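You operate a simulated robot arm through the tools that you are given. There is no shell and no other tool. Be economical: measure what you need, move in short steps, check, and stop when the job is done.

You are at the controls of a simulated robot arm. One attempt, no reset.

JOB
Open the joiners drawer, put the scrubber bottle on the long bench top away in the inside of the joiners drawer and shut the drawer again. Put the water bottle on the long bench top away on the island bench top. The order is free. Set down upright: scrubber bottle, water bottle.

Only the result counts: the job must be done as asked and must still hold three seconds after the hand-in. Knocking over, shifting, dropping, spilling or breaking anything else fails it.

ROBOT AND FRAMES
A 6-joint arm with a two-finger gripper on a trunk, on a base that drives. Base frame: it is fixed to the floor where the robot stands at the start and does not move with it; the origin is under the middle of the robot, x ahead of it, y to its left, z up. Units: m, rad, N and s.
With the tool pointing down near the work surface it reaches from about 0.36 to 0.86 m from the robot's upright axis, wherever it stands. Its first joint turns from -2.897 to 2.897 rad. Places, roughly: inside of the joiners drawer [0.7, 0.2, 0.6]; island bench top [2.5, -1.5, 0.8]; joiners drawer [0.7, 0.1, 0.7]; scrubber bottle [3.25, 1.75, 1]; water bottle [3, 1.5, 1]. Payload 2.45 kg.
Tool frame: the origin (TCP) lies between the finger pads and is the grasp point; the fingertips stand 0.02 m ahead of it; z points along the fingers, y is the line along which they close. Largest opening 0.14 m; the body of the gripper starts 0.168 m behind the TCP.
Orientation is told as [roll, pitch, yaw] about the base's x, y, z axes, in that order, counted from this pose: with the fingers straight down and closing along the base's y, the tool's x points along the base's -x, its y along +y and its z along -z.

CONTROLS
- The arm moves only by the tool move_arm. Its argument "motion" is a list of rows, each a list of 3 entries, a list of its own where there are three numbers: the shift along the tool's x, y, z in units of 100 mm (1.0 is 100 mm), then the turn, a rotation vector about the tool's x, y, z in units of 45 degrees (1.0 is 45 degrees), then the finger opening in m, from 0 to 0.14. In form: [[[x, y, z], [ax, ay, az], claw], ...]. A call has 1 to 10 rows; each row is the pose to reach, as a shift and turn from the pose commanded when the call began, along the tool's axes at that moment. A call with a number of a shift or a turn outside -1 to 1 is refused whole. Rows are played at 5 a second. More than 0.05 m and 0.15 rad between two rows, or a gripper value outside its range, and nothing of the call is played. A pose out of reach is approached as far as the arm can. The call stops where the force on the tool passes 40 N (or 10 N more than at its start, if that is more) or the arm is blocked; 0.2 s more then pass. Each finger travels about 0.045 m/s and halts on what it meets, pressing with about 31 N; the grip force reading is that of the motor and also rises with nothing between the fingers. The clock runs only during rows and for 0.2 s after the last one: add rows that repeat a pose to give the fingers time. It gives the time, the measured TCP pose, the force on the tool (base axes), the opening and the grip force at its end, in the units of the frame above (readings bear some noise), with the torque about the TCP (base axes, N m) and any sound that the robot's microphone picked up.
- Cameras (640 x 400 px; columns grow to the right, rows downward): "scene" is now at [0.0712, 0.1445, 1.9055]; the picture's right is [0.07, -1.00, 0.00], its down [-0.90, -0.06, -0.42] and it looks along [0.42, 0.03, -0.91] (base axes); focal length 286 px, centre (320, 200). "wrist" rides on the gripper at [0.078, 0.011, -0.209] in the tool frame; the picture's right is [-0.14, 0.99, 0.00], its down [-0.92, -0.13, -0.37] and it looks along [-0.37, -0.05, 0.93] (tool axes); focal length 280 px, centre (320, 200). There is no depth. A picture from a camera that has moved, and an enlarged one, comes with that camera's place and axes in the base frame and with its lens.
- grab_frame(camera): a new picture of that camera. The clock stands still meanwhile.
- lift_body(by): slides the trunk up (or, below 0, down) by that many m; the arm and the scene camera ride with it, the base frame stays. It gives what a move gives, with no picture.
- steer(legs): drives the robot by 1 to 6 legs, each [ahead, left, turn to the left] in m, m and rad, along the robot's own axes; the way and the turn of a leg run together, so that a leg with both is an arc; at most 1.5 m and 3.142 rad a leg. The arm and the cameras ride along, it lands a little off, and it stops where it bumps. It gives what a move gives.
- turn_head(pan, tilt): turns the head with the scene camera to pan (to the left, within 2.496 rad either way) and tilt (down, from -0.506 to 1.204), counted from straight ahead of the robot. It gives what a move gives.
- close_up(camera, box): a new picture of the part [left, top, right, bottom] of that camera's present view, enlarged. The clock stands still meanwhile.
- sign_off(): hands the job in; it is judged then, once.

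Go step by step. Nothing tells you exact positions but the pictures and the camera data: compare them with the known pose of the tool, close in by small moves and look again before you grip or let go. The budget is 165 turns and 108 pictures, counting those below and the enlarged ones. Unless the task says otherwise, let go and move clear before handing in, and close with one line.

The tools are called after ">>>" by a JSON object that holds its "fn" and its "kwargs". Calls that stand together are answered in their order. move_arm: Moves the arm, as the interface text tells. Its arguments: {"type":"object","properties":{"motion":{"type":"array","items":{"type":"array"}}},"required":["motion"]} The other tools are called the same way: lift_body (by) slides the trunk up or down; steer (legs) drives the base; turn_head (pan, tilt) turns the head that bears the scene camera; grab_frame (camera) takes a picture; close_up (camera, box) takes an enlarged picture of a part of a camera's view; sign_off () hands the job in.

At the start:

```text
t: 0.0
position: [0.5277, -0.1387, 0.9486]
tcp_rot: [-0.002, 0.001, 0.001]
force: [0.3, 0.4, -0.2]
ft_torque: [-0.02, -0.02, -0.01]
finger_gap: 0.1399
finger_force: 0.2
trunk travel left (down, up): [-0.175, 0.055]
robot x, y, heading: [-0.0018, -0.0015, -0.001]
head pan, tilt: [0.068, 1.133]
```

scene: 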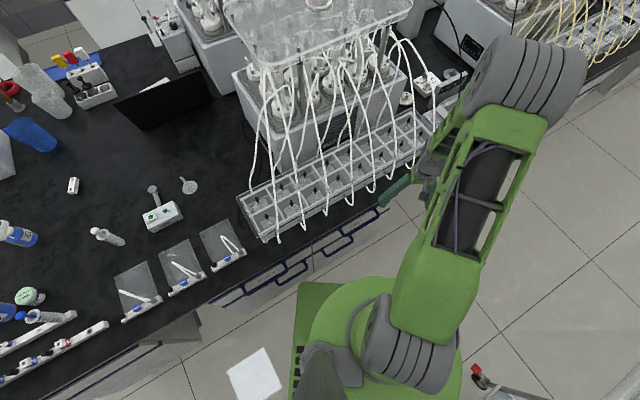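
wrist: 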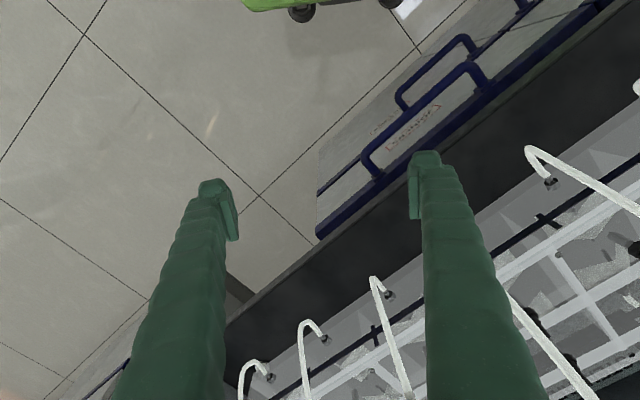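

The bench in front of me runs diagonally with blue drawer handles beneath its edge. I'll look around with the head to find the drawers, the other bench and the bottles.

>>> {"fn": "turn_head", "kwargs": {"pan": 0.4, "tilt": 0.8}}

>>> {"fn": "grab_frame", "kwargs": {"camera": "scene"}}

>>> {"fn": "turn_head", "kwargs": {"pan": 0.5, "tilt": 0.3}}

>>> {"fn": "grab_frame", "kwargs": {"camera": "scene"}}

>>> {"fn": "turn_head", "kwargs": {"pan": -0.6, "tilt": 0.4}}

>>> {"fn": "grab_frame", "kwargs": {"camera": "scene"}}

```text
t: 0.8
position: [0.5265, -0.1392, 0.9502]
tcp_rot: [-0.001, 0.0, 0.0]
force: [0.6, -0.6, -0.6]
ft_torque: [-0.01, -0.02, -0.01]
finger_gap: 0.14
finger_force: 0.0
trunk travel left (down, up): [-0.175, 0.055]
robot x, y, heading: [-0.0006, 0.0002, 0.0]
head pan, tilt: [0.4, 0.799]
```

```text
105 pictures are left
camera scene: at [0.0849, 0.1716, 1.9292], right [0.39, -0.92, 0.0], down [-0.66, -0.28, -0.7], along [0.64, 0.27, -0.72], focal length 286 px, centre (320, 200)
```

scene: 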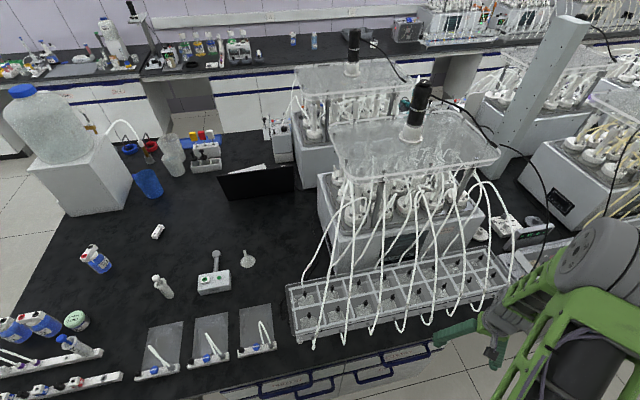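

```text
t: 1.8
position: [0.5261, -0.1394, 0.9499]
tcp_rot: [0.0, -0.001, -0.001]
force: [0.4, 0.1, -0.3]
ft_torque: [0.01, 0.01, 0.03]
finger_gap: 0.1399
finger_force: 0.1
trunk travel left (down, up): [-0.175, 0.055]
robot x, y, heading: [0.0009, 0.0019, 0.006]
head pan, tilt: [0.499, 0.3]
```

```text
104 pictures are left
camera scene: at [0.0926, 0.185, 1.9736], right [0.48, -0.88, 0.0], down [-0.26, -0.14, -0.95], along [0.84, 0.46, -0.3], focal length 286 px, centre (320, 200)
```

scene: 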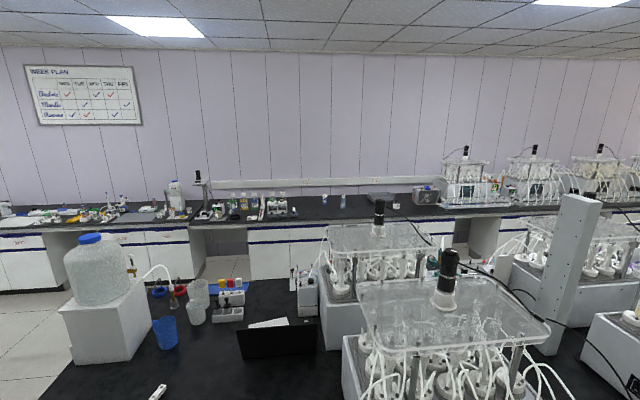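

```text
t: 3.1
position: [0.527, -0.1384, 0.949]
tcp_rot: [0.0, 0.001, 0.0]
force: [-0.5, 0.2, 1.1]
ft_torque: [0.0, 0.02, -0.01]
finger_gap: 0.1401
finger_force: 0.1
trunk travel left (down, up): [-0.175, 0.055]
robot x, y, heading: [0.0047, -0.0027, -0.004]
head pan, tilt: [-0.6, 0.4]
```

```text
103 pictures are left
camera scene: at [0.0871, 0.088, 1.9644], right [-0.56, -0.83, 0.0], down [-0.32, 0.22, -0.92], along [0.76, -0.52, -0.39], focal length 286 px, centre (320, 200)
```

scene: 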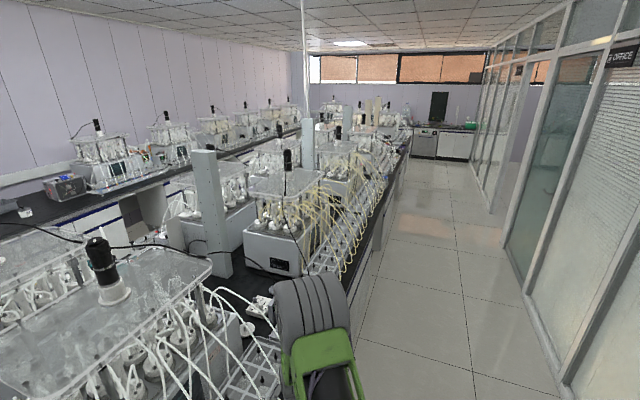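

The near bench is the island (drawers on this side); the long bench runs along the wall with two blue bottles. I'll zoom in on those, the drawers, and the route around the left end.

>>> {"fn": "turn_head", "kwargs": {"pan": 0.5, "tilt": 0.3}}

>>> {"fn": "close_up", "kwargs": {"camera": "scene", "box": [200, 160, 440, 310]}}

>>> {"fn": "turn_head", "kwargs": {"pan": 1.4, "tilt": 0.7}}

>>> {"fn": "grab_frame", "kwargs": {"camera": "scene"}}

>>> {"fn": "turn_head", "kwargs": {"pan": 0.2, "tilt": 1.2}}

>>> {"fn": "grab_frame", "kwargs": {"camera": "scene"}}

>>> {"fn": "close_up", "kwargs": {"camera": "wrist", "box": [320, 0, 640, 200]}}

```text
t: 4.4
position: [0.5259, -0.1378, 0.9498]
tcp_rot: [0.0, 0.001, 0.0]
force: [-0.2, -0.5, 0.2]
ft_torque: [0.0, 0.0, -0.01]
finger_gap: 0.1399
finger_force: 0.1
trunk travel left (down, up): [-0.175, 0.055]
robot x, y, heading: [0.0028, -0.001, -0.001]
head pan, tilt: [0.499, 0.3]
```

```text
2.67 times, centred on (320, 235) of scene
camera zoom: at [0.0926, 0.1849, 1.9737], right [0.48, -0.88, 0.0], down [-0.26, -0.14, -0.96], along [0.84, 0.46, -0.3], focal length 762 px, centre (320, 107)
```

zoom: 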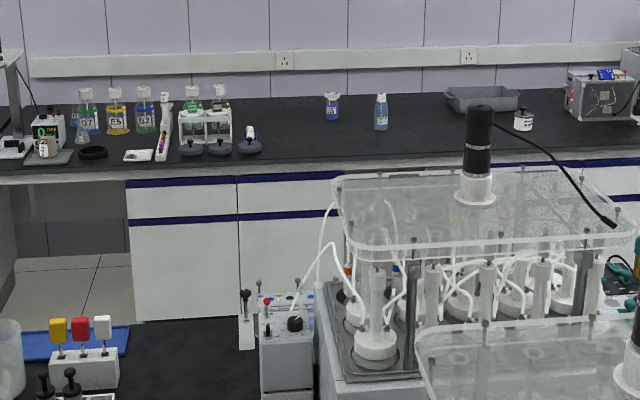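

```text
t: 5.6
position: [0.5263, -0.1405, 0.9495]
tcp_rot: [0.0, 0.0, -0.002]
force: [0.0, -0.2, -0.3]
ft_torque: [0.02, -0.02, -0.01]
finger_gap: 0.1402
finger_force: 0.0
trunk travel left (down, up): [-0.175, 0.055]
robot x, y, heading: [0.0006, -0.0002, -0.0]
head pan, tilt: [1.4, 0.7]
```

```text
101 pictures are left
camera scene: at [0.0251, 0.224, 1.9376], right [0.99, -0.17, 0.0], down [-0.11, -0.63, -0.77], along [0.13, 0.75, -0.64], focal length 286 px, centre (320, 200)
```

scene: 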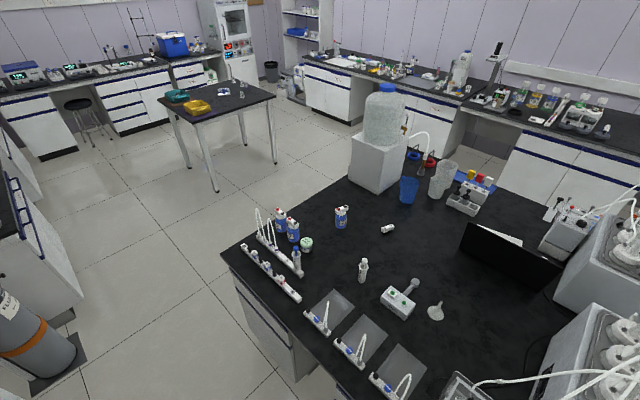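

```text
t: 7.0
position: [0.526, -0.139, 0.9511]
tcp_rot: [0.001, 0.0, 0.0]
force: [0.0, 1.1, -1.1]
ft_torque: [0.02, 0.01, -0.01]
finger_gap: 0.14
finger_force: 0.1
trunk travel left (down, up): [-0.175, 0.055]
robot x, y, heading: [0.0023, 0.0009, -0.001]
head pan, tilt: [0.201, 1.201]
```

```text
100 pictures are left
camera scene: at [0.0654, 0.1515, 1.9016], right [0.2, -0.98, 0.0], down [-0.91, -0.19, -0.36], along [0.36, 0.07, -0.93], focal length 286 px, centre (320, 200)
```

scene: 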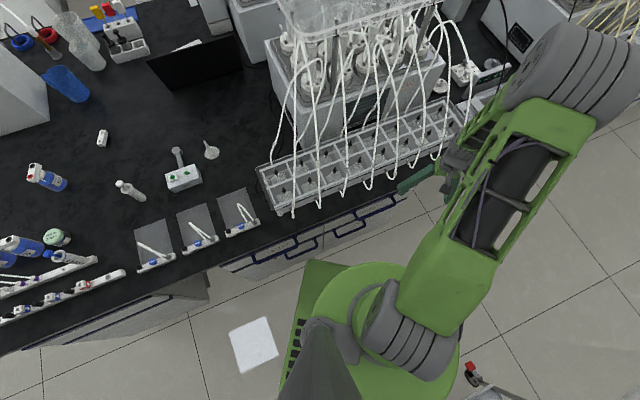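

```text
2.00 times, centred on (480, 100) of wrist
camera zoom: at [0.4489, -0.1275, 1.1585], right [0.14, 0.99, 0.0], down [0.92, -0.13, 0.37], along [0.37, -0.05, -0.93], focal length 561 px, centre (0, 400)
```

zoom: 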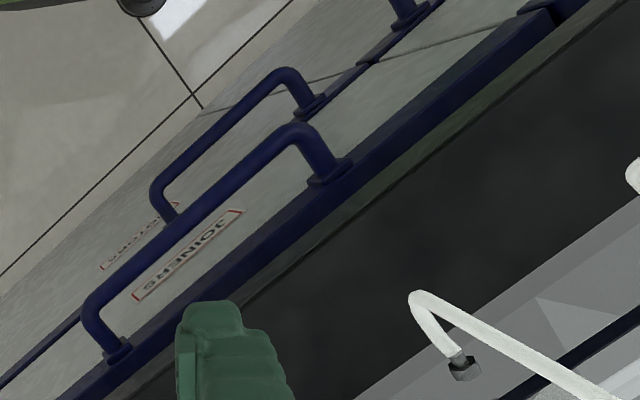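

The JOINERS drawer is the upper handle under the wrist camera, near [0.5, 0.02, 0.7], with the bench front turned about 0.62 rad. Before moving, I'll check what stands to my right and behind.

>>> {"fn": "turn_head", "kwargs": {"pan": -1.5, "tilt": 1.0}}

>>> {"fn": "grab_frame", "kwargs": {"camera": "scene"}}

>>> {"fn": "turn_head", "kwargs": {"pan": 2.3, "tilt": 0.9}}

>>> {"fn": "grab_frame", "kwargs": {"camera": "scene"}}

```text
t: 8.7
position: [0.5272, -0.1389, 0.9499]
tcp_rot: [-0.002, 0.0, -0.001]
force: [-0.3, -0.2, 0.5]
ft_torque: [-0.01, 0.0, -0.01]
finger_gap: 0.1402
finger_force: 0.1
trunk travel left (down, up): [-0.175, 0.055]
robot x, y, heading: [-0.0033, 0.0026, 0.001]
head pan, tilt: [-1.499, 1.0]
```

```text
98 pictures are left
camera scene: at [0.0156, 0.0708, 1.9142], right [-1.0, -0.07, 0.0], down [-0.06, 0.84, -0.54], along [0.04, -0.54, -0.84], focal length 286 px, centre (320, 200)
```

scene: 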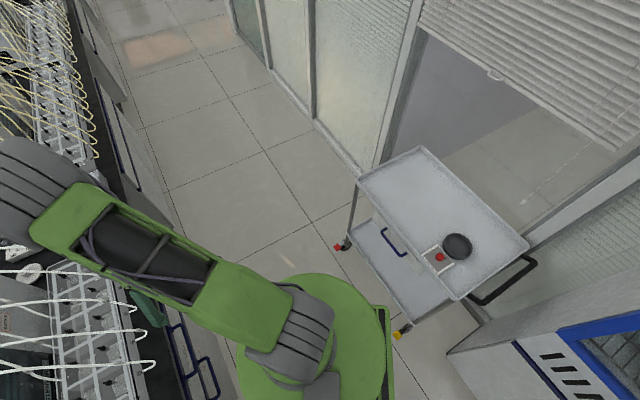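

```text
t: 11.9
position: [0.5273, -0.1394, 0.9501]
tcp_rot: [-0.002, 0.001, 0.0]
force: [0.3, 0.4, 0.3]
ft_torque: [0.01, -0.03, -0.02]
finger_gap: 0.1401
finger_force: 0.1
trunk travel left (down, up): [-0.175, 0.055]
robot x, y, heading: [-0.0033, -0.0009, -0.001]
head pan, tilt: [2.3, 0.901]
```

```text
97 pictures are left
camera scene: at [-0.0397, 0.1966, 1.9214], right [0.75, 0.67, 0.0], down [0.52, -0.58, -0.62], along [-0.41, 0.46, -0.78], focal length 286 px, centre (320, 200)
```

scene: 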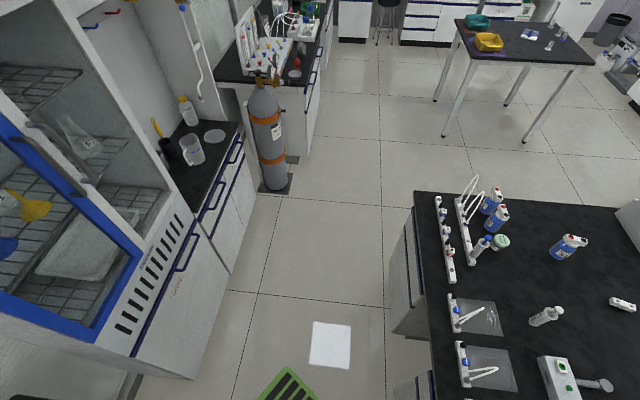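

A white sheet lies on the floor on my route; let me look at it enlarged before planning the drive.

>>> {"fn": "close_up", "kwargs": {"camera": "scene", "box": [240, 280, 440, 400]}}

```text
3.20 times, centred on (340, 340) of scene
camera zoom: at [-0.0397, 0.1966, 1.9214], right [0.75, 0.67, 0.0], down [0.52, -0.58, -0.62], along [-0.41, 0.46, -0.78], focal length 914 px, centre (256, -248)
```

zoom: 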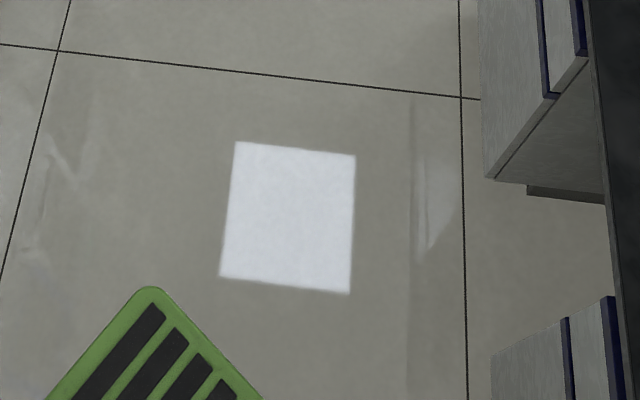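

The sheet is only a texture of light. I'll back off along the bench and turn so the bench is on my left, drawer ahead-left.

>>> {"fn": "steer", "kwargs": {"legs": [[-0.12, -0.03, 0], [-0.18, 0.37, 0], [0, 0, -0.955]]}}

>>> {"fn": "turn_head", "kwargs": {"pan": 0.6, "tilt": 1.0}}

>>> {"fn": "grab_frame", "kwargs": {"camera": "scene"}}

>>> {"fn": "grab_frame", "kwargs": {"camera": "wrist"}}

```text
t: 13.0
position: [0.4495, -0.1565, 0.9498]
tcp_rot: [-0.001, 0.0, 0.001]
force: [0.5, 0.8, 0.0]
ft_torque: [0.03, 0.02, -0.04]
finger_gap: 0.14
finger_force: 0.0
trunk travel left (down, up): [-0.175, 0.055]
robot x, y, heading: [-0.0745, -0.0137, 0.003]
head pan, tilt: [2.3, 0.901]
stopped in leg 1: the robot was blocked; the commanded pose is now the measured one
```

```text
t: 14.7
position: [0.451, -0.156, 0.9496]
tcp_rot: [0.001, 0.0, 0.001]
force: [-0.8, -1.1, 1.2]
ft_torque: [0.01, -0.02, 0.02]
finger_gap: 0.1399
finger_force: 0.1
trunk travel left (down, up): [-0.175, 0.055]
robot x, y, heading: [-0.0746, -0.0162, 0.004]
head pan, tilt: [0.6, 1.0]
```

```text
95 pictures are left
camera scene: at [-0.0086, 0.1615, 1.9142], right [0.57, -0.82, 0.0], down [-0.69, -0.48, -0.54], along [0.45, 0.31, -0.84], focal length 286 px, centre (320, 200)
```

scene: 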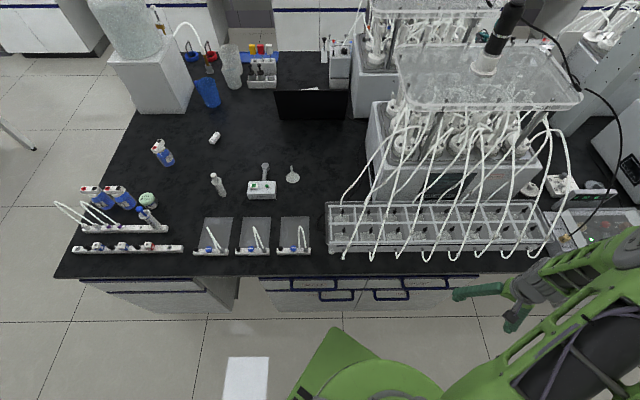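

```text
94 pictures are left
camera wrist: at [0.3727, -0.1452, 1.1585], right [0.14, 0.99, 0.0], down [0.92, -0.13, 0.37], along [0.37, -0.05, -0.93], focal length 280 px, centre (320, 200)
```

wrist: 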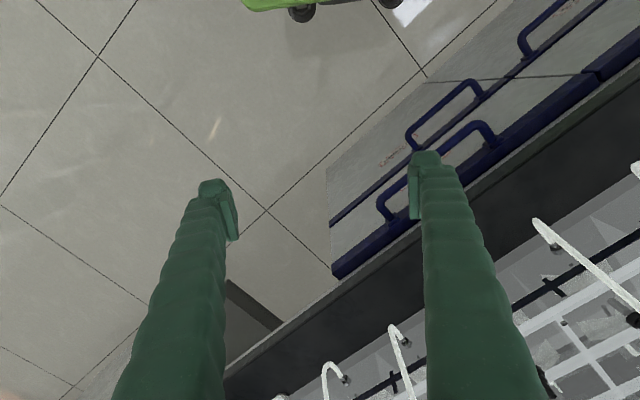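

I bumped the cart corner lightly; I'll slide left (along the bench) and away from it, then turn. Also zooming in on the drawers.

>>> {"fn": "close_up", "kwargs": {"camera": "scene", "box": [250, 240, 490, 390]}}

>>> {"fn": "turn_head", "kwargs": {"pan": -1.7, "tilt": 1.0}}

>>> {"fn": "grab_frame", "kwargs": {"camera": "scene"}}

```text
2.67 times, centred on (370, 315) of scene
camera zoom: at [-0.0086, 0.1615, 1.9142], right [0.57, -0.82, 0.0], down [-0.69, -0.48, -0.54], along [0.45, 0.31, -0.84], focal length 762 px, centre (187, -107)
```

zoom: 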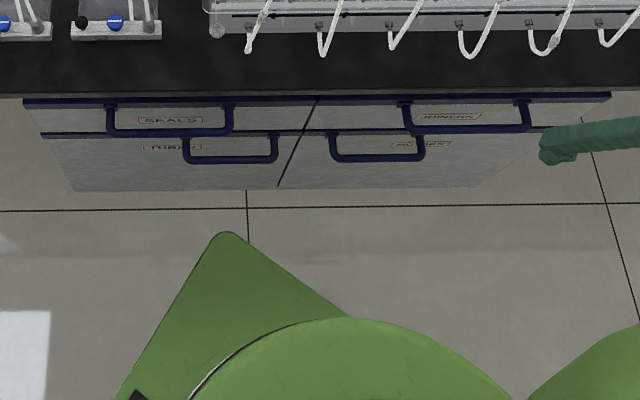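

```text
t: 16.8
position: [0.4512, -0.1564, 0.9487]
tcp_rot: [-0.001, 0.0, 0.002]
force: [0.4, -0.2, -0.4]
ft_torque: [-0.01, -0.01, -0.02]
finger_gap: 0.1398
finger_force: 0.1
trunk travel left (down, up): [-0.175, 0.055]
robot x, y, heading: [-0.0765, -0.0184, 0.004]
head pan, tilt: [-1.7, 1.0]
```

```text
92 pictures are left
camera scene: at [-0.0748, 0.053, 1.9142], right [-0.99, 0.13, 0.0], down [0.11, 0.83, -0.54], along [-0.07, -0.54, -0.84], focal length 286 px, centre (320, 200)
```

scene: 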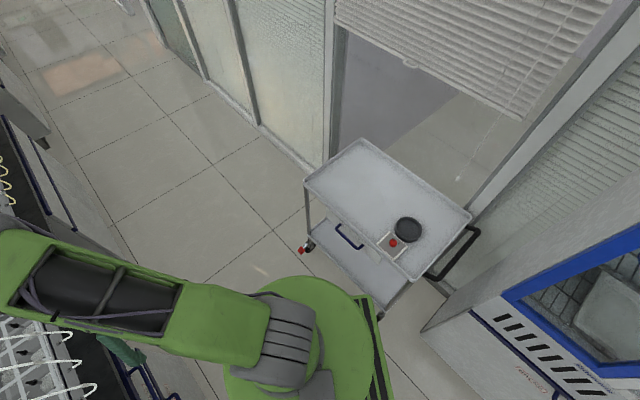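

Triangulating gives the JOINERS handle bar at about [0.496, -0.002, 0.769], 0.18 m long. Now moving left along the bench and turning.

>>> {"fn": "steer", "kwargs": {"legs": [[0.035, 0.025, 0], [-0.243, 0.343, 0], [0, 0, -0.955]]}}

>>> {"fn": "turn_head", "kwargs": {"pan": 0.7, "tilt": 0.9}}

>>> {"fn": "grab_frame", "kwargs": {"camera": "scene"}}

>>> {"fn": "grab_frame", "kwargs": {"camera": "wrist"}}

```text
t: 23.4
position: [-0.0871, -0.158, 0.9491]
tcp_rot: [-0.001, -0.001, -0.964]
force: [-1.3, -0.1, 0.8]
ft_torque: [-0.01, 0.01, -0.06]
finger_gap: 0.14
finger_force: 0.1
trunk travel left (down, up): [-0.175, 0.055]
robot x, y, heading: [-0.2694, 0.3539, -0.967]
head pan, tilt: [-1.7, 1.0]
```

```text
t: 25.6
position: [-0.0878, -0.1574, 0.9504]
tcp_rot: [0.0, 0.0, -0.963]
force: [-0.2, -0.4, 0.0]
ft_torque: [0.01, 0.01, -0.01]
finger_gap: 0.14
finger_force: 0.1
trunk travel left (down, up): [-0.175, 0.055]
robot x, y, heading: [-0.2728, 0.3512, -0.962]
head pan, tilt: [0.7, 0.901]
```

```text
91 pictures are left
camera scene: at [-0.0793, 0.4065, 1.9214], right [-0.26, -0.97, 0.0], down [-0.76, 0.21, -0.62], along [0.6, -0.16, -0.78], focal length 286 px, centre (320, 200)
```

scene: 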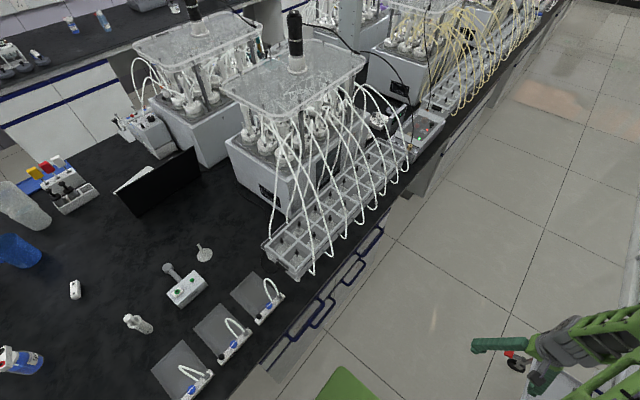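

```text
90 pictures are left
camera wrist: at [-0.1227, -0.0867, 1.1585], right [0.89, 0.45, 0.0], down [0.42, -0.83, 0.37], along [0.17, -0.33, -0.93], focal length 280 px, centre (320, 200)
```

wrist: 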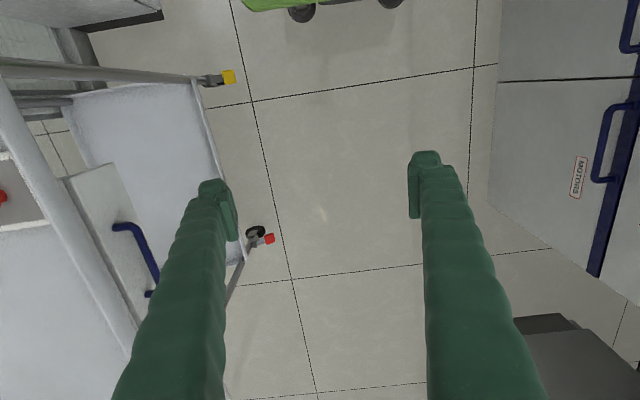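

Robot is parallel to the bench now. I'll tilt the tool 35° so the fingers point toward the bench front, narrow the fingers, and bring the arm to the left.

>>> {"fn": "move_arm", "kwargs": {"motion": [[[0, 0, 0], [-0.156, 0, 0], 0.12], [[0, 0, 0], [-0.311, 0, 0], 0.1], [[0, 0, 0], [-0.467, 0, 0], 0.08], [[0, 0, 0], [-0.622, 0, 0], 0.06], [[0, 0, 0], [-0.778, 0, 0], 0.04], [[0, 0, 0], [-0.778, 0, 0], 0.04], [[0, 0, 0], [-0.778, 0, 0], 0.04]]}}

>>> {"fn": "move_arm", "kwargs": {"motion": [[[-0.1, 0.33, 0.23], [0, 0, 0], 0.04], [[-0.2, 0.66, 0.46], [0, 0, 0], 0.04], [[-0.26, 0.98, 0.69], [0, 0, 0], 0.04]]}}

>>> {"fn": "move_arm", "kwargs": {"motion": [[[-0.1, 0.33, 0.23], [0, 0, 0], 0.04], [[-0.2, 0.66, 0.46], [0, 0, 0], 0.04], [[-0.26, 0.98, 0.69], [0, 0, 0], 0.04]]}}

>>> {"fn": "move_arm", "kwargs": {"motion": [[[-0.1, 0.33, 0.23], [0, 0, 0], 0.04], [[-0.2, 0.66, 0.46], [0, 0, 0], 0.04], [[-0.26, 0.98, 0.69], [0, 0, 0], 0.04]]}}

>>> {"fn": "grab_frame", "kwargs": {"camera": "wrist"}}

```text
t: 27.2
position: [-0.0872, -0.1576, 0.9487]
tcp_rot: [0.612, 0.001, -0.965]
force: [-0.4, -0.2, 0.2]
ft_torque: [0.07, 0.03, 0.01]
finger_gap: 0.0402
finger_force: 0.0
trunk travel left (down, up): [-0.175, 0.055]
robot x, y, heading: [-0.2752, 0.3577, -0.967]
head pan, tilt: [0.7, 0.901]
```

```text
t: 28.0
position: [0.0258, -0.1103, 0.9494]
tcp_rot: [0.608, 0.001, -0.964]
force: [0.4, 0.2, -0.5]
ft_torque: [0.0, 0.01, 0.02]
finger_gap: 0.0403
finger_force: 0.0
trunk travel left (down, up): [-0.175, 0.055]
robot x, y, heading: [-0.2724, 0.3532, -0.963]
head pan, tilt: [0.7, 0.901]
```

```text
t: 28.8
position: [0.1379, -0.0605, 0.9503]
tcp_rot: [0.611, 0.0, -0.965]
force: [0.2, -0.8, -0.8]
ft_torque: [-0.01, 0.02, 0.0]
finger_gap: 0.0401
finger_force: 0.1
trunk travel left (down, up): [-0.175, 0.055]
robot x, y, heading: [-0.2763, 0.3548, -0.967]
head pan, tilt: [0.7, 0.901]
```

```text
t: 29.6
position: [0.2528, -0.0184, 0.9488]
tcp_rot: [0.612, 0.0, -0.964]
force: [0.8, 0.0, 0.4]
ft_torque: [-0.02, 0.01, 0.0]
finger_gap: 0.0399
finger_force: 0.0
trunk travel left (down, up): [-0.175, 0.055]
robot x, y, heading: [-0.2771, 0.3535, -0.964]
head pan, tilt: [0.7, 0.901]
```

```text
89 pictures are left
camera wrist: at [0.1179, -0.016, 1.1255], right [0.75, 0.35, 0.57], down [0.27, -0.94, 0.23], along [0.61, -0.02, -0.79], focal length 280 px, centre (320, 200)
```

wrist: 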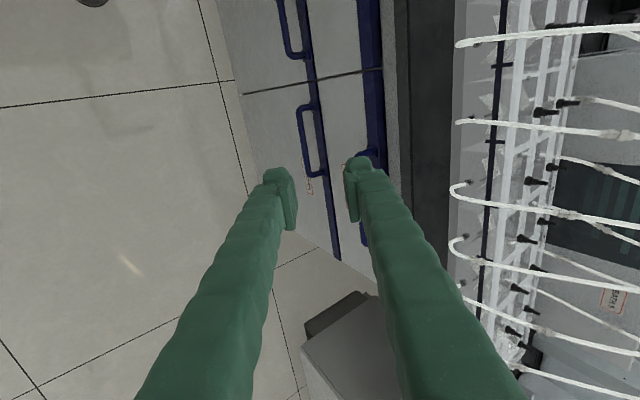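

Driving forward 0.125 to line up with the handle, then advancing part way toward the pre-grasp.

>>> {"fn": "steer", "kwargs": {"legs": [[0.125, 0, 0]]}}

>>> {"fn": "move_arm", "kwargs": {"motion": [[[0, 0.17, 0.45], [0, 0, 0], 0.04], [[0, 0.33, 0.9], [0, 0, 0], 0.04]]}}

>>> {"fn": "grab_frame", "kwargs": {"camera": "wrist"}}

>>> {"fn": "turn_head", "kwargs": {"pan": 0.7, "tilt": 1.1}}

>>> {"fn": "close_up", "kwargs": {"camera": "scene", "box": [240, 120, 480, 270]}}

```text
t: 30.8
position: [0.3234, -0.1202, 0.9484]
tcp_rot: [0.611, 0.001, -0.962]
force: [0.0, 0.3, -0.1]
ft_torque: [0.08, 0.01, 0.02]
finger_gap: 0.0399
finger_force: 0.1
trunk travel left (down, up): [-0.175, 0.055]
robot x, y, heading: [-0.2007, 0.2573, -0.963]
head pan, tilt: [0.7, 0.901]
```

```text
t: 31.4
position: [0.3884, -0.0741, 0.8929]
tcp_rot: [0.612, -0.001, -0.962]
force: [1.4, 0.8, -0.4]
ft_torque: [-0.01, 0.04, -0.01]
finger_gap: 0.0397
finger_force: 0.0
trunk travel left (down, up): [-0.175, 0.055]
robot x, y, heading: [-0.2059, 0.2543, -0.966]
head pan, tilt: [0.7, 0.901]
```

```text
88 pictures are left
camera wrist: at [0.2533, -0.0729, 1.0709], right [0.74, 0.35, 0.57], down [0.27, -0.94, 0.23], along [0.61, -0.02, -0.79], focal length 280 px, centre (320, 200)
```

wrist: 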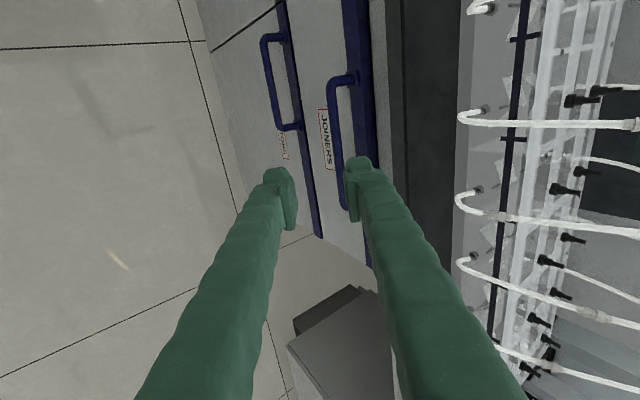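

```text
t: 32.1
position: [0.3879, -0.0745, 0.8942]
tcp_rot: [0.611, 0.0, -0.962]
force: [0.0, 0.6, -0.3]
ft_torque: [0.02, 0.0, -0.02]
finger_gap: 0.04
finger_force: 0.0
trunk travel left (down, up): [-0.175, 0.055]
robot x, y, heading: [-0.2013, 0.2544, -0.961]
head pan, tilt: [0.7, 1.1]
```

```text
2.67 times, centred on (360, 195) of scene
camera zoom: at [-0.0211, 0.3092, 1.9076], right [-0.26, -0.97, 0.0], down [-0.86, 0.23, -0.45], along [0.44, -0.12, -0.89], focal length 762 px, centre (213, 213)
```

zoom: 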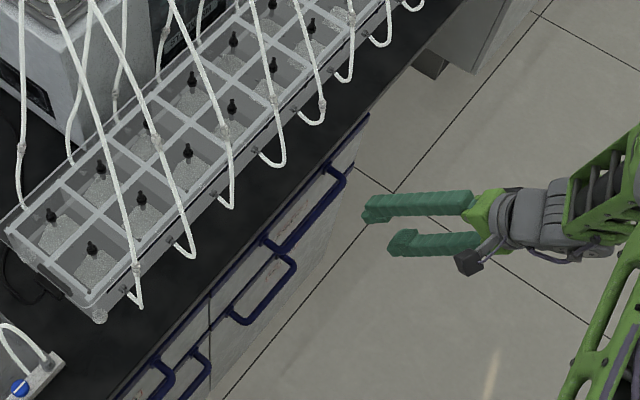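

My handle estimate projects right onto the picture. Aligning on the approach line and closing half of the remaining distance.

>>> {"fn": "move_arm", "kwargs": {"motion": [[[0, 0.3, 0.3], [0, 0, 0], 0.04], [[0, 0.35, 0.7], [0, 0, 0], 0.04], [[0, 0.35, 1.0], [0, 0, 0], 0.04]]}}

>>> {"fn": "grab_frame", "kwargs": {"camera": "wrist"}}

>>> {"fn": "close_up", "kwargs": {"camera": "scene", "box": [240, 120, 480, 270]}}

```text
t: 33.0
position: [0.4602, -0.0227, 0.8349]
tcp_rot: [0.611, 0.0, -0.96]
force: [-0.6, -0.6, 0.2]
ft_torque: [0.02, 0.05, -0.03]
finger_gap: 0.0399
finger_force: 0.1
trunk travel left (down, up): [-0.175, 0.055]
robot x, y, heading: [-0.2013, 0.2537, -0.962]
head pan, tilt: [0.7, 1.1]
```

```text
86 pictures are left
camera wrist: at [0.3244, -0.022, 1.0112], right [0.74, 0.35, 0.57], down [0.27, -0.94, 0.23], along [0.61, -0.02, -0.79], focal length 280 px, centre (320, 200)
```

wrist: 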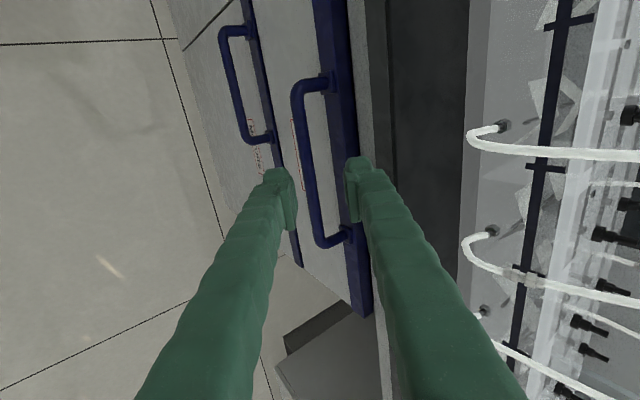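

```text
2.67 times, centred on (360, 195) of scene
camera zoom: at [-0.0207, 0.3092, 1.9075], right [-0.26, -0.97, 0.0], down [-0.86, 0.23, -0.45], along [0.44, -0.12, -0.89], focal length 762 px, centre (213, 213)
```

zoom: 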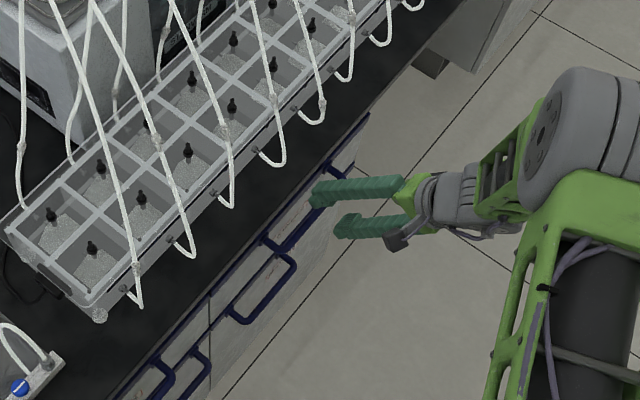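

The bar sits between the fingers. Advancing the last 7–8 cm and closing.

>>> {"fn": "move_arm", "kwargs": {"motion": [[[0, -0.02, 0.3], [0, 0, 0], 0.04], [[0, -0.04, 0.55], [0, 0, 0], 0.04], [[0, -0.04, 0.75], [0, 0, 0], 0.04]]}}

>>> {"fn": "grab_frame", "kwargs": {"camera": "wrist"}}

```text
t: 33.8
position: [0.4895, -0.0015, 0.7685]
tcp_rot: [0.612, 0.001, -0.962]
force: [-0.3, 0.7, 0.5]
ft_torque: [-0.01, -0.01, -0.02]
finger_gap: 0.0398
finger_force: 0.0
trunk travel left (down, up): [-0.175, 0.055]
robot x, y, heading: [-0.2021, 0.2557, -0.965]
head pan, tilt: [0.7, 1.1]
```

```text
84 pictures are left
camera wrist: at [0.3543, -0.0002, 0.9458], right [0.74, 0.35, 0.57], down [0.27, -0.94, 0.23], along [0.61, -0.02, -0.79], focal length 280 px, centre (320, 200)
```

wrist: 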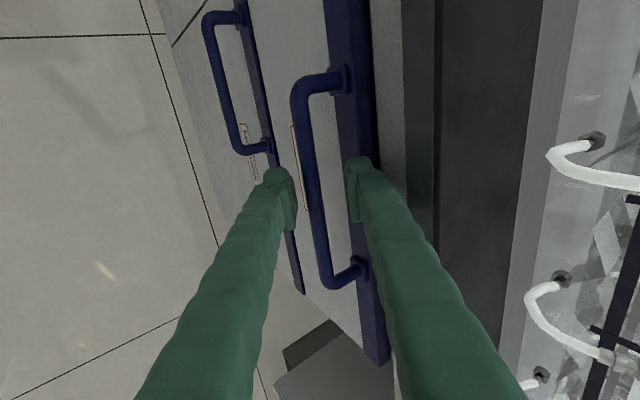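

Bar is at the grasp point; closing.

>>> {"fn": "move_arm", "kwargs": {"motion": [[[0, 0, 0.1], [0, 0, 0], 0.04], [[0, 0, 0.1], [0, 0, 0], 0.02], [[0, 0, 0.1], [0, 0, 0], 0.0], [[0, 0, 0.1], [0, 0, 0], 0.0], [[0, 0, 0.1], [0, 0, 0], 0.0]]}}

>>> {"fn": "grab_frame", "kwargs": {"camera": "wrist"}}

```text
t: 35.0
position: [0.492, 0.0005, 0.7558]
tcp_rot: [0.607, 0.001, -0.963]
force: [-18.4, -15.1, -25.9]
ft_torque: [-0.45, -0.38, 0.65]
finger_gap: 0.0094
finger_force: 37.4
trunk travel left (down, up): [-0.175, 0.055]
robot x, y, heading: [-0.2064, 0.2527, -0.963]
head pan, tilt: [0.7, 1.1]
```

```text
83 pictures are left
camera wrist: at [0.3571, 0.0022, 0.9342], right [0.75, 0.35, 0.56], down [0.27, -0.94, 0.23], along [0.61, -0.02, -0.79], focal length 280 px, centre (320, 200)
```

wrist: 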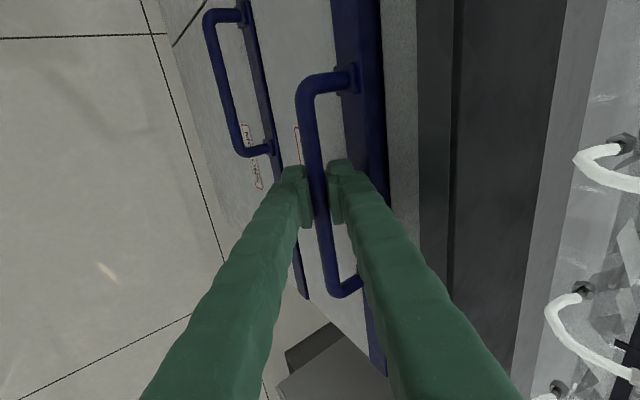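

Handle gripped. Pulling by driving sideways, first a small bit.

>>> {"fn": "steer", "kwargs": {"legs": [[0, -0.05, 0]]}}

>>> {"fn": "grab_frame", "kwargs": {"camera": "wrist"}}

```text
t: 36.1
position: [0.4536, -0.025, 0.7563]
tcp_rot: [0.609, 0.003, -0.963]
force: [1.9, -0.9, -41.8]
ft_torque: [-0.36, -0.39, 0.71]
finger_gap: 0.0091
finger_force: 36.5
trunk travel left (down, up): [-0.175, 0.055]
robot x, y, heading: [-0.2415, 0.2262, -0.965]
head pan, tilt: [0.7, 1.1]
```

```text
82 pictures are left
camera wrist: at [0.3194, -0.0248, 0.9342], right [0.75, 0.35, 0.57], down [0.27, -0.94, 0.23], along [0.61, -0.02, -0.79], focal length 280 px, centre (320, 200)
```

wrist: 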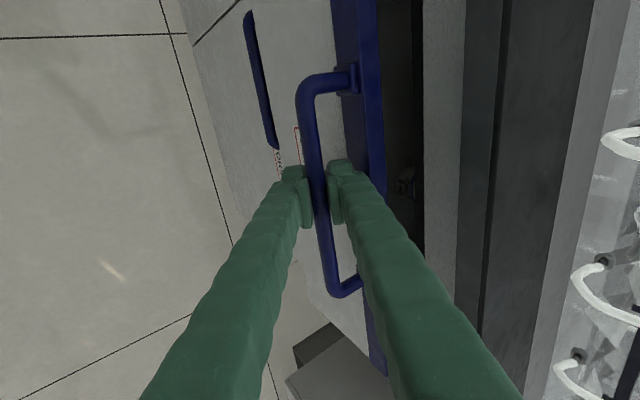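

The drawer slides. Relieving the vertical strain a little and pulling further.

>>> {"fn": "move_arm", "kwargs": {"motion": [[[0, -0.03, 0.04], [0, 0, 0], 0.0], [[0, -0.03, 0.04], [0, 0, 0], 0.0]]}}

>>> {"fn": "steer", "kwargs": {"legs": [[0, -0.12, 0]]}}

>>> {"fn": "grab_frame", "kwargs": {"camera": "wrist"}}

```text
t: 36.7
position: [0.4548, -0.0249, 0.7553]
tcp_rot: [0.614, -0.003, -0.961]
force: [2.7, -2.9, 23.4]
ft_torque: [0.09, 0.09, 0.92]
finger_gap: 0.0092
finger_force: 36.7
trunk travel left (down, up): [-0.175, 0.055]
robot x, y, heading: [-0.2446, 0.2246, -0.961]
head pan, tilt: [0.7, 1.1]
```

```text
t: 38.4
position: [0.3568, -0.0934, 0.7558]
tcp_rot: [0.611, -0.003, -0.962]
force: [10.1, -12.0, 34.0]
ft_torque: [-0.38, -0.29, 0.4]
finger_gap: 0.009
finger_force: 37.3
trunk travel left (down, up): [-0.175, 0.055]
robot x, y, heading: [-0.337, 0.1554, -0.96]
head pan, tilt: [0.7, 1.1]
```

```text
81 pictures are left
camera wrist: at [0.2216, -0.092, 0.9328], right [0.74, 0.35, 0.57], down [0.27, -0.94, 0.23], along [0.61, -0.02, -0.79], focal length 280 px, centre (320, 200)
```

wrist: 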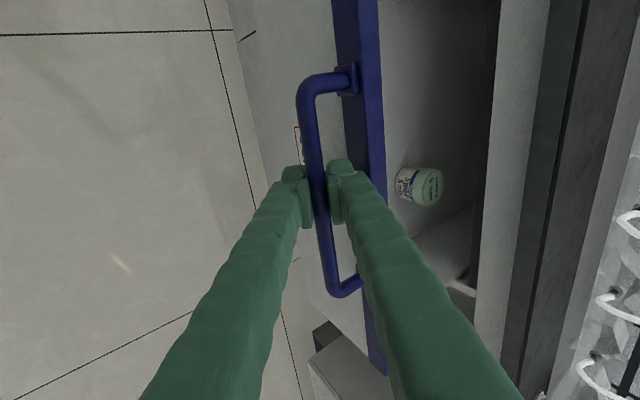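

Open about 0.17 m, with a small jar inside. Pulling further with the arm.

>>> {"fn": "move_arm", "kwargs": {"motion": [[[0, -0.2, -0.145], [0, 0, 0], 0.0], [[0, -0.41, -0.29], [0, 0, 0], 0.0], [[0, -0.61, -0.43], [0, 0, 0], 0.0], [[0, -0.82, -0.57], [0, 0, 0], 0.0]]}}

>>> {"fn": "grab_frame", "kwargs": {"camera": "wrist"}}

>>> {"fn": "grab_frame", "kwargs": {"camera": "scene"}}

```text
t: 39.4
position: [0.2756, -0.1498, 0.7562]
tcp_rot: [0.614, -0.003, -0.963]
force: [0.8, -3.9, 20.7]
ft_torque: [-0.24, -0.27, 0.54]
finger_gap: 0.0091
finger_force: 36.8
trunk travel left (down, up): [-0.175, 0.055]
robot x, y, heading: [-0.3418, 0.1576, -0.963]
head pan, tilt: [0.7, 1.1]
```

```text
80 pictures are left
camera wrist: at [0.1398, -0.149, 0.9327], right [0.74, 0.35, 0.57], down [0.27, -0.94, 0.23], along [0.62, -0.02, -0.79], focal length 280 px, centre (320, 200)
```

wrist: 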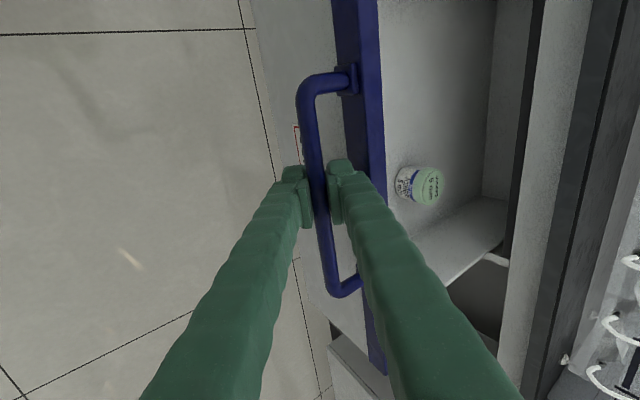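

```text
79 pictures are left
camera scene: at [-0.161, 0.2135, 1.9079], right [-0.26, -0.97, 0.0], down [-0.86, 0.23, -0.46], along [0.44, -0.12, -0.89], focal length 286 px, centre (320, 200)
```

scene: 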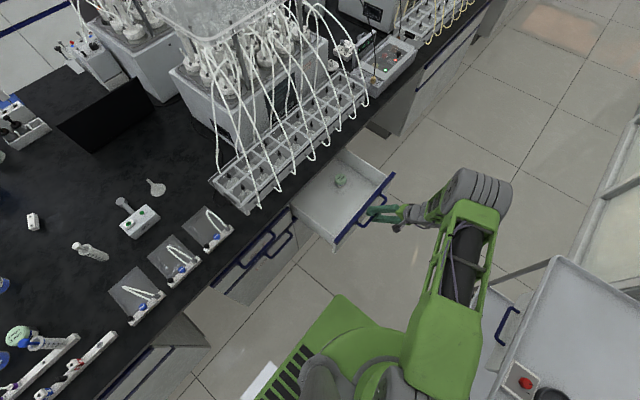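

The drawer is open ~0.27 m with ample room. Releasing, withdrawing along the tool axis, and raising.

>>> {"fn": "move_arm", "kwargs": {"motion": [[[0, 0, 0], [0, 0, 0], 0.04], [[0, 0, 0], [0, 0, 0], 0.05], [[0, 0, 0], [0, 0, 0], 0.05], [[0, 0, -0.3], [0, 0, 0], 0.05], [[0, 0, -0.6], [0, 0, 0], 0.05], [[0, 0, -0.95], [0, 0, 0], 0.05]]}}

>>> {"fn": "move_arm", "kwargs": {"motion": [[[0.3, 0.2, -0.3], [0.15, 0, 0], 0.05], [[0.6, 0.3, -0.6], [0.3, 0, 0], 0.05], [[0.8, 0.5, -0.95], [0.45, 0, 0], 0.05], [[0.8, 0.5, -0.95], [0.6, 0, 0], 0.05], [[0.8, 0.5, -0.95], [0.77, 0, 0], 0.05]]}}

>>> {"fn": "grab_frame", "kwargs": {"camera": "wrist"}}

```text
t: 40.8
position: [0.2288, -0.1821, 0.8336]
tcp_rot: [0.611, -0.002, -0.959]
force: [-0.3, 0.5, -1.3]
ft_torque: [0.02, -0.05, -0.03]
finger_gap: 0.0498
finger_force: 0.0
trunk travel left (down, up): [-0.175, 0.055]
robot x, y, heading: [-0.3421, 0.1611, -0.96]
head pan, tilt: [0.7, 1.1]
```

```text
t: 42.0
position: [0.176, -0.1226, 0.9388]
tcp_rot: [0.006, -0.005, -0.961]
force: [0.0, 0.3, 0.7]
ft_torque: [-0.04, 0.0, -0.02]
finger_gap: 0.0499
finger_force: 0.1
trunk travel left (down, up): [-0.175, 0.055]
robot x, y, heading: [-0.3401, 0.1605, -0.962]
head pan, tilt: [0.7, 1.1]
```

```text
78 pictures are left
camera wrist: at [0.1392, -0.0521, 1.1476], right [0.89, 0.46, 0.01], down [0.42, -0.83, 0.37], along [0.17, -0.33, -0.93], focal length 280 px, centre (320, 200)
```

wrist: 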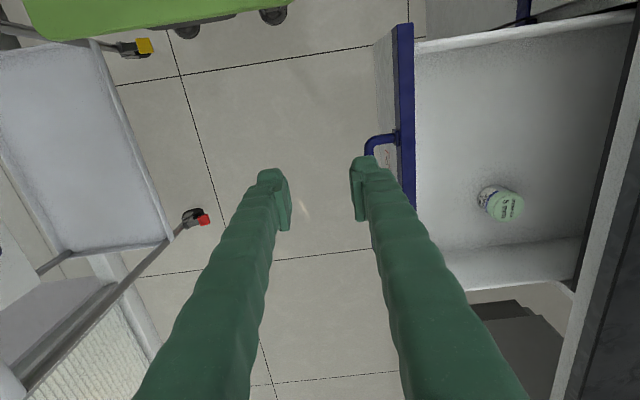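

Now driving back along the bench, then left past the island's end toward the long bench.

>>> {"fn": "steer", "kwargs": {"legs": [[-0.5, 0, 0], [-0.3, 0.18, 0], [-0.85, 0.05, 0], [0, 1.4, 0]]}}

>>> {"fn": "turn_head", "kwargs": {"pan": 0.2, "tilt": 0.6}}

>>> {"fn": "grab_frame", "kwargs": {"camera": "scene"}}

```text
t: 63.1
position: [0.5966, 2.2027, 0.9382]
tcp_rot: [0.007, -0.002, -0.919]
force: [0.1, 0.1, 0.5]
ft_torque: [0.01, 0.01, 0.03]
finger_gap: 0.05
finger_force: 0.0
trunk travel left (down, up): [-0.175, 0.055]
robot x, y, heading: [0.0687, 2.4642, -0.916]
head pan, tilt: [0.7, 1.1]
```

```text
t: 64.0
position: [0.5965, 2.2043, 0.9393]
tcp_rot: [0.007, -0.005, -0.918]
force: [0.6, 0.4, -0.8]
ft_torque: [-0.02, -0.01, 0.01]
finger_gap: 0.0499
finger_force: 0.0
trunk travel left (down, up): [-0.175, 0.055]
robot x, y, heading: [0.0691, 2.461, -0.915]
head pan, tilt: [0.201, 0.6]
```

```text
77 pictures are left
camera scene: at [0.2528, 2.482, 1.9461], right [-0.66, -0.75, 0.0], down [-0.43, 0.37, -0.82], along [0.62, -0.54, -0.57], focal length 286 px, centre (320, 200)
```

scene: 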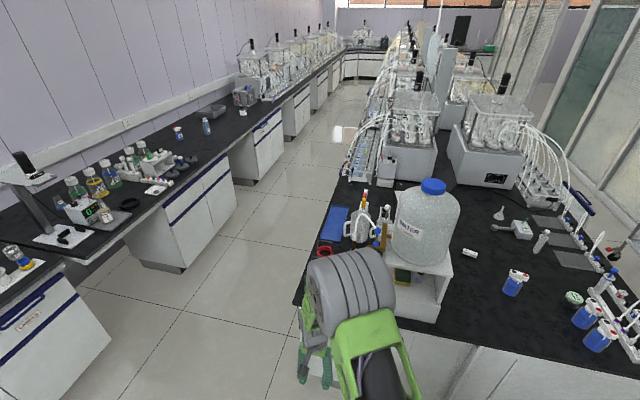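

Triangulated: scrubber base ≈ [3.13, 1.785, 0.836], water base ≈ [3.12, 1.53, 0.836]; aisle about 1 m wide. Driving into the aisle in its middle.

>>> {"fn": "steer", "kwargs": {"legs": [[0, 0, -0.04], [0, 0.93, 0], [1.2, 0, 0]]}}

>>> {"fn": "turn_head", "kwargs": {"pan": 0.4, "tilt": 0.6}}

>>> {"fn": "grab_frame", "kwargs": {"camera": "scene"}}

>>> {"fn": "turn_head", "kwargs": {"pan": -0.8, "tilt": 0.7}}

>>> {"fn": "grab_frame", "kwargs": {"camera": "scene"}}

```text
t: 78.2
position: [2.0339, 1.8291, 0.9392]
tcp_rot: [0.009, -0.004, -0.916]
force: [-0.4, 0.0, -0.1]
ft_torque: [0.01, -0.01, 0.02]
finger_gap: 0.0499
finger_force: 0.1
trunk travel left (down, up): [-0.175, 0.055]
robot x, y, heading: [1.5072, 2.0864, -0.919]
head pan, tilt: [0.201, 0.6]
```

```text
t: 79.0
position: [2.0342, 1.829, 0.9391]
tcp_rot: [0.007, -0.003, -0.917]
force: [0.3, 0.6, -0.2]
ft_torque: [-0.02, 0.0, 0.03]
finger_gap: 0.0499
finger_force: 0.1
trunk travel left (down, up): [-0.175, 0.055]
robot x, y, heading: [1.5079, 2.0845, -0.92]
head pan, tilt: [0.4, 0.6]
```

```text
76 pictures are left
camera scene: at [1.7001, 2.1221, 1.9462], right [-0.49, -0.87, 0.0], down [-0.49, 0.28, -0.83], along [0.72, -0.41, -0.56], focal length 286 px, centre (320, 200)
```

scene: 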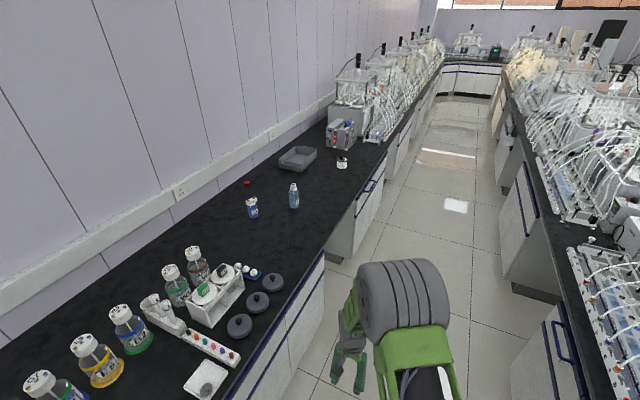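

```text
t: 80.4
position: [2.0341, 1.8311, 0.9395]
tcp_rot: [0.007, -0.004, -0.917]
force: [-1.0, 1.0, -0.1]
ft_torque: [0.05, -0.02, -0.02]
finger_gap: 0.0499
finger_force: 0.0
trunk travel left (down, up): [-0.175, 0.055]
robot x, y, heading: [1.5017, 2.0884, -0.918]
head pan, tilt: [-0.799, 0.7]
```

```text
75 pictures are left
camera scene: at [1.6111, 2.0818, 1.9376], right [-0.99, 0.14, 0.0], down [0.09, 0.64, -0.77], along [-0.11, -0.76, -0.64], focal length 286 px, centre (320, 200)
```

scene: 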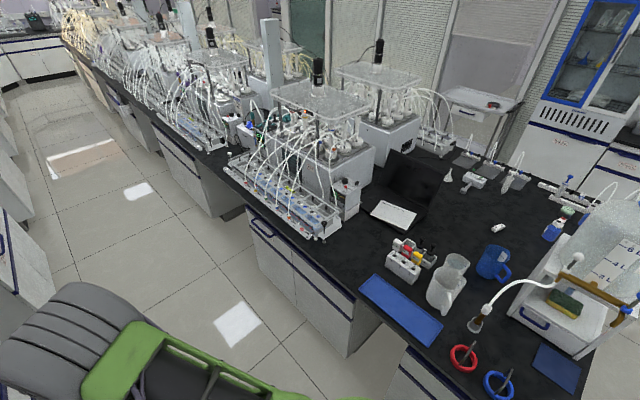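

Good views. A clear spot on the island top lies near its aisle edge at about [1.30, 1.24]. I'll go for the water bottle first: drive alongside it, staying parallel to the bench.

>>> {"fn": "steer", "kwargs": {"legs": [[0, 0, -0.036], [1.38, 0, 0]]}}

>>> {"fn": "turn_head", "kwargs": {"pan": 1.57, "tilt": 0.9}}

>>> {"fn": "grab_frame", "kwargs": {"camera": "scene"}}

```text
t: 87.8
position: [2.8206, 0.6465, 0.9384]
tcp_rot: [0.006, -0.004, -0.971]
force: [-0.4, -0.3, -0.4]
ft_torque: [-0.04, -0.01, 0.0]
finger_gap: 0.0501
finger_force: 0.1
trunk travel left (down, up): [-0.175, 0.055]
robot x, y, heading: [2.3105, 0.9333, -0.974]
head pan, tilt: [-0.799, 0.7]
```

```text
t: 89.9
position: [2.8193, 0.6476, 0.9397]
tcp_rot: [0.006, -0.003, -0.971]
force: [0.5, -0.4, 0.9]
ft_torque: [0.0, 0.02, 0.0]
finger_gap: 0.0497
finger_force: 0.0
trunk travel left (down, up): [-0.175, 0.055]
robot x, y, heading: [2.3075, 0.9334, -0.972]
head pan, tilt: [1.571, 0.901]
```

```text
74 pictures are left
camera scene: at [2.4916, 1.0487, 1.9214], right [0.56, -0.83, 0.0], down [-0.65, -0.44, -0.62], along [0.51, 0.35, -0.78], focal length 286 px, centre (320, 200)
```

scene: 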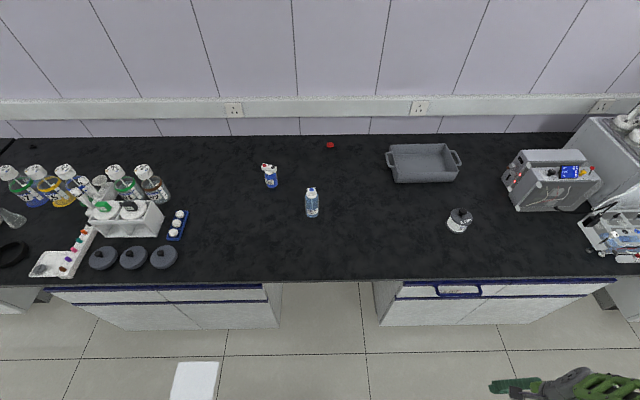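

Better numbers: bench edge at n≈3.09 so both bottles are well within reach. I'll turn to face the bench and line up the gripper in front of the water bottle.

>>> {"fn": "steer", "kwargs": {"legs": [[0, 0, 1.585], [0, -0.25, 0], [0.18, 0, 0]]}}

>>> {"fn": "turn_head", "kwargs": {"pan": 0.2, "tilt": 0.9}}

>>> {"fn": "grab_frame", "kwargs": {"camera": "scene"}}

>>> {"fn": "grab_frame", "kwargs": {"camera": "wrist"}}

```text
t: 97.7
position: [2.8628, 1.3719, 0.9383]
tcp_rot: [0.007, -0.001, 0.645]
force: [0.4, -0.5, 0.2]
ft_torque: [-0.06, 0.06, -0.02]
finger_gap: 0.0502
finger_force: 0.1
trunk travel left (down, up): [-0.175, 0.055]
robot x, y, heading: [2.6, 0.8455, 0.642]
head pan, tilt: [1.571, 0.901]
```

```text
t: 99.2
position: [2.8626, 1.3715, 0.9389]
tcp_rot: [0.009, -0.003, 0.644]
force: [0.6, -0.4, 0.2]
ft_torque: [-0.01, 0.03, -0.03]
finger_gap: 0.05
finger_force: 0.0
trunk travel left (down, up): [-0.175, 0.055]
robot x, y, heading: [2.5979, 0.8433, 0.649]
head pan, tilt: [0.201, 0.901]
```

```text
73 pictures are left
camera scene: at [2.5742, 1.0206, 1.9214], right [0.75, -0.66, 0.0], down [-0.52, -0.59, -0.62], along [0.41, 0.46, -0.78], focal length 286 px, centre (320, 200)
```

scene: 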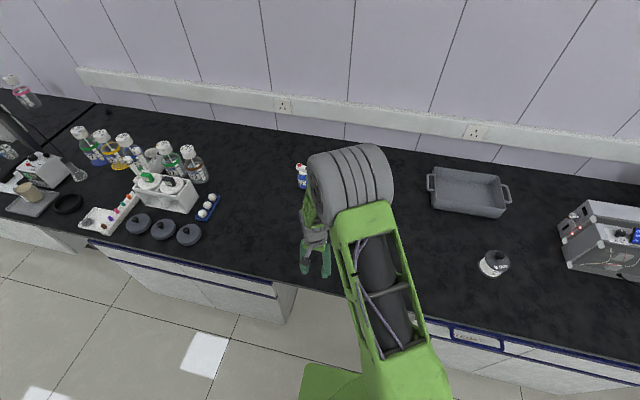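

```text
72 pictures are left
camera wrist: at [2.7943, 1.3325, 1.1477], right [-0.49, 0.87, 0.01], down [0.81, 0.45, 0.37], along [0.32, 0.19, -0.93], focal length 280 px, centre (320, 200)
```

wrist: 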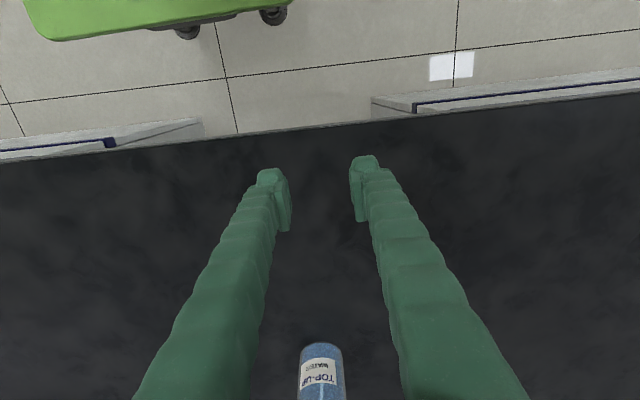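

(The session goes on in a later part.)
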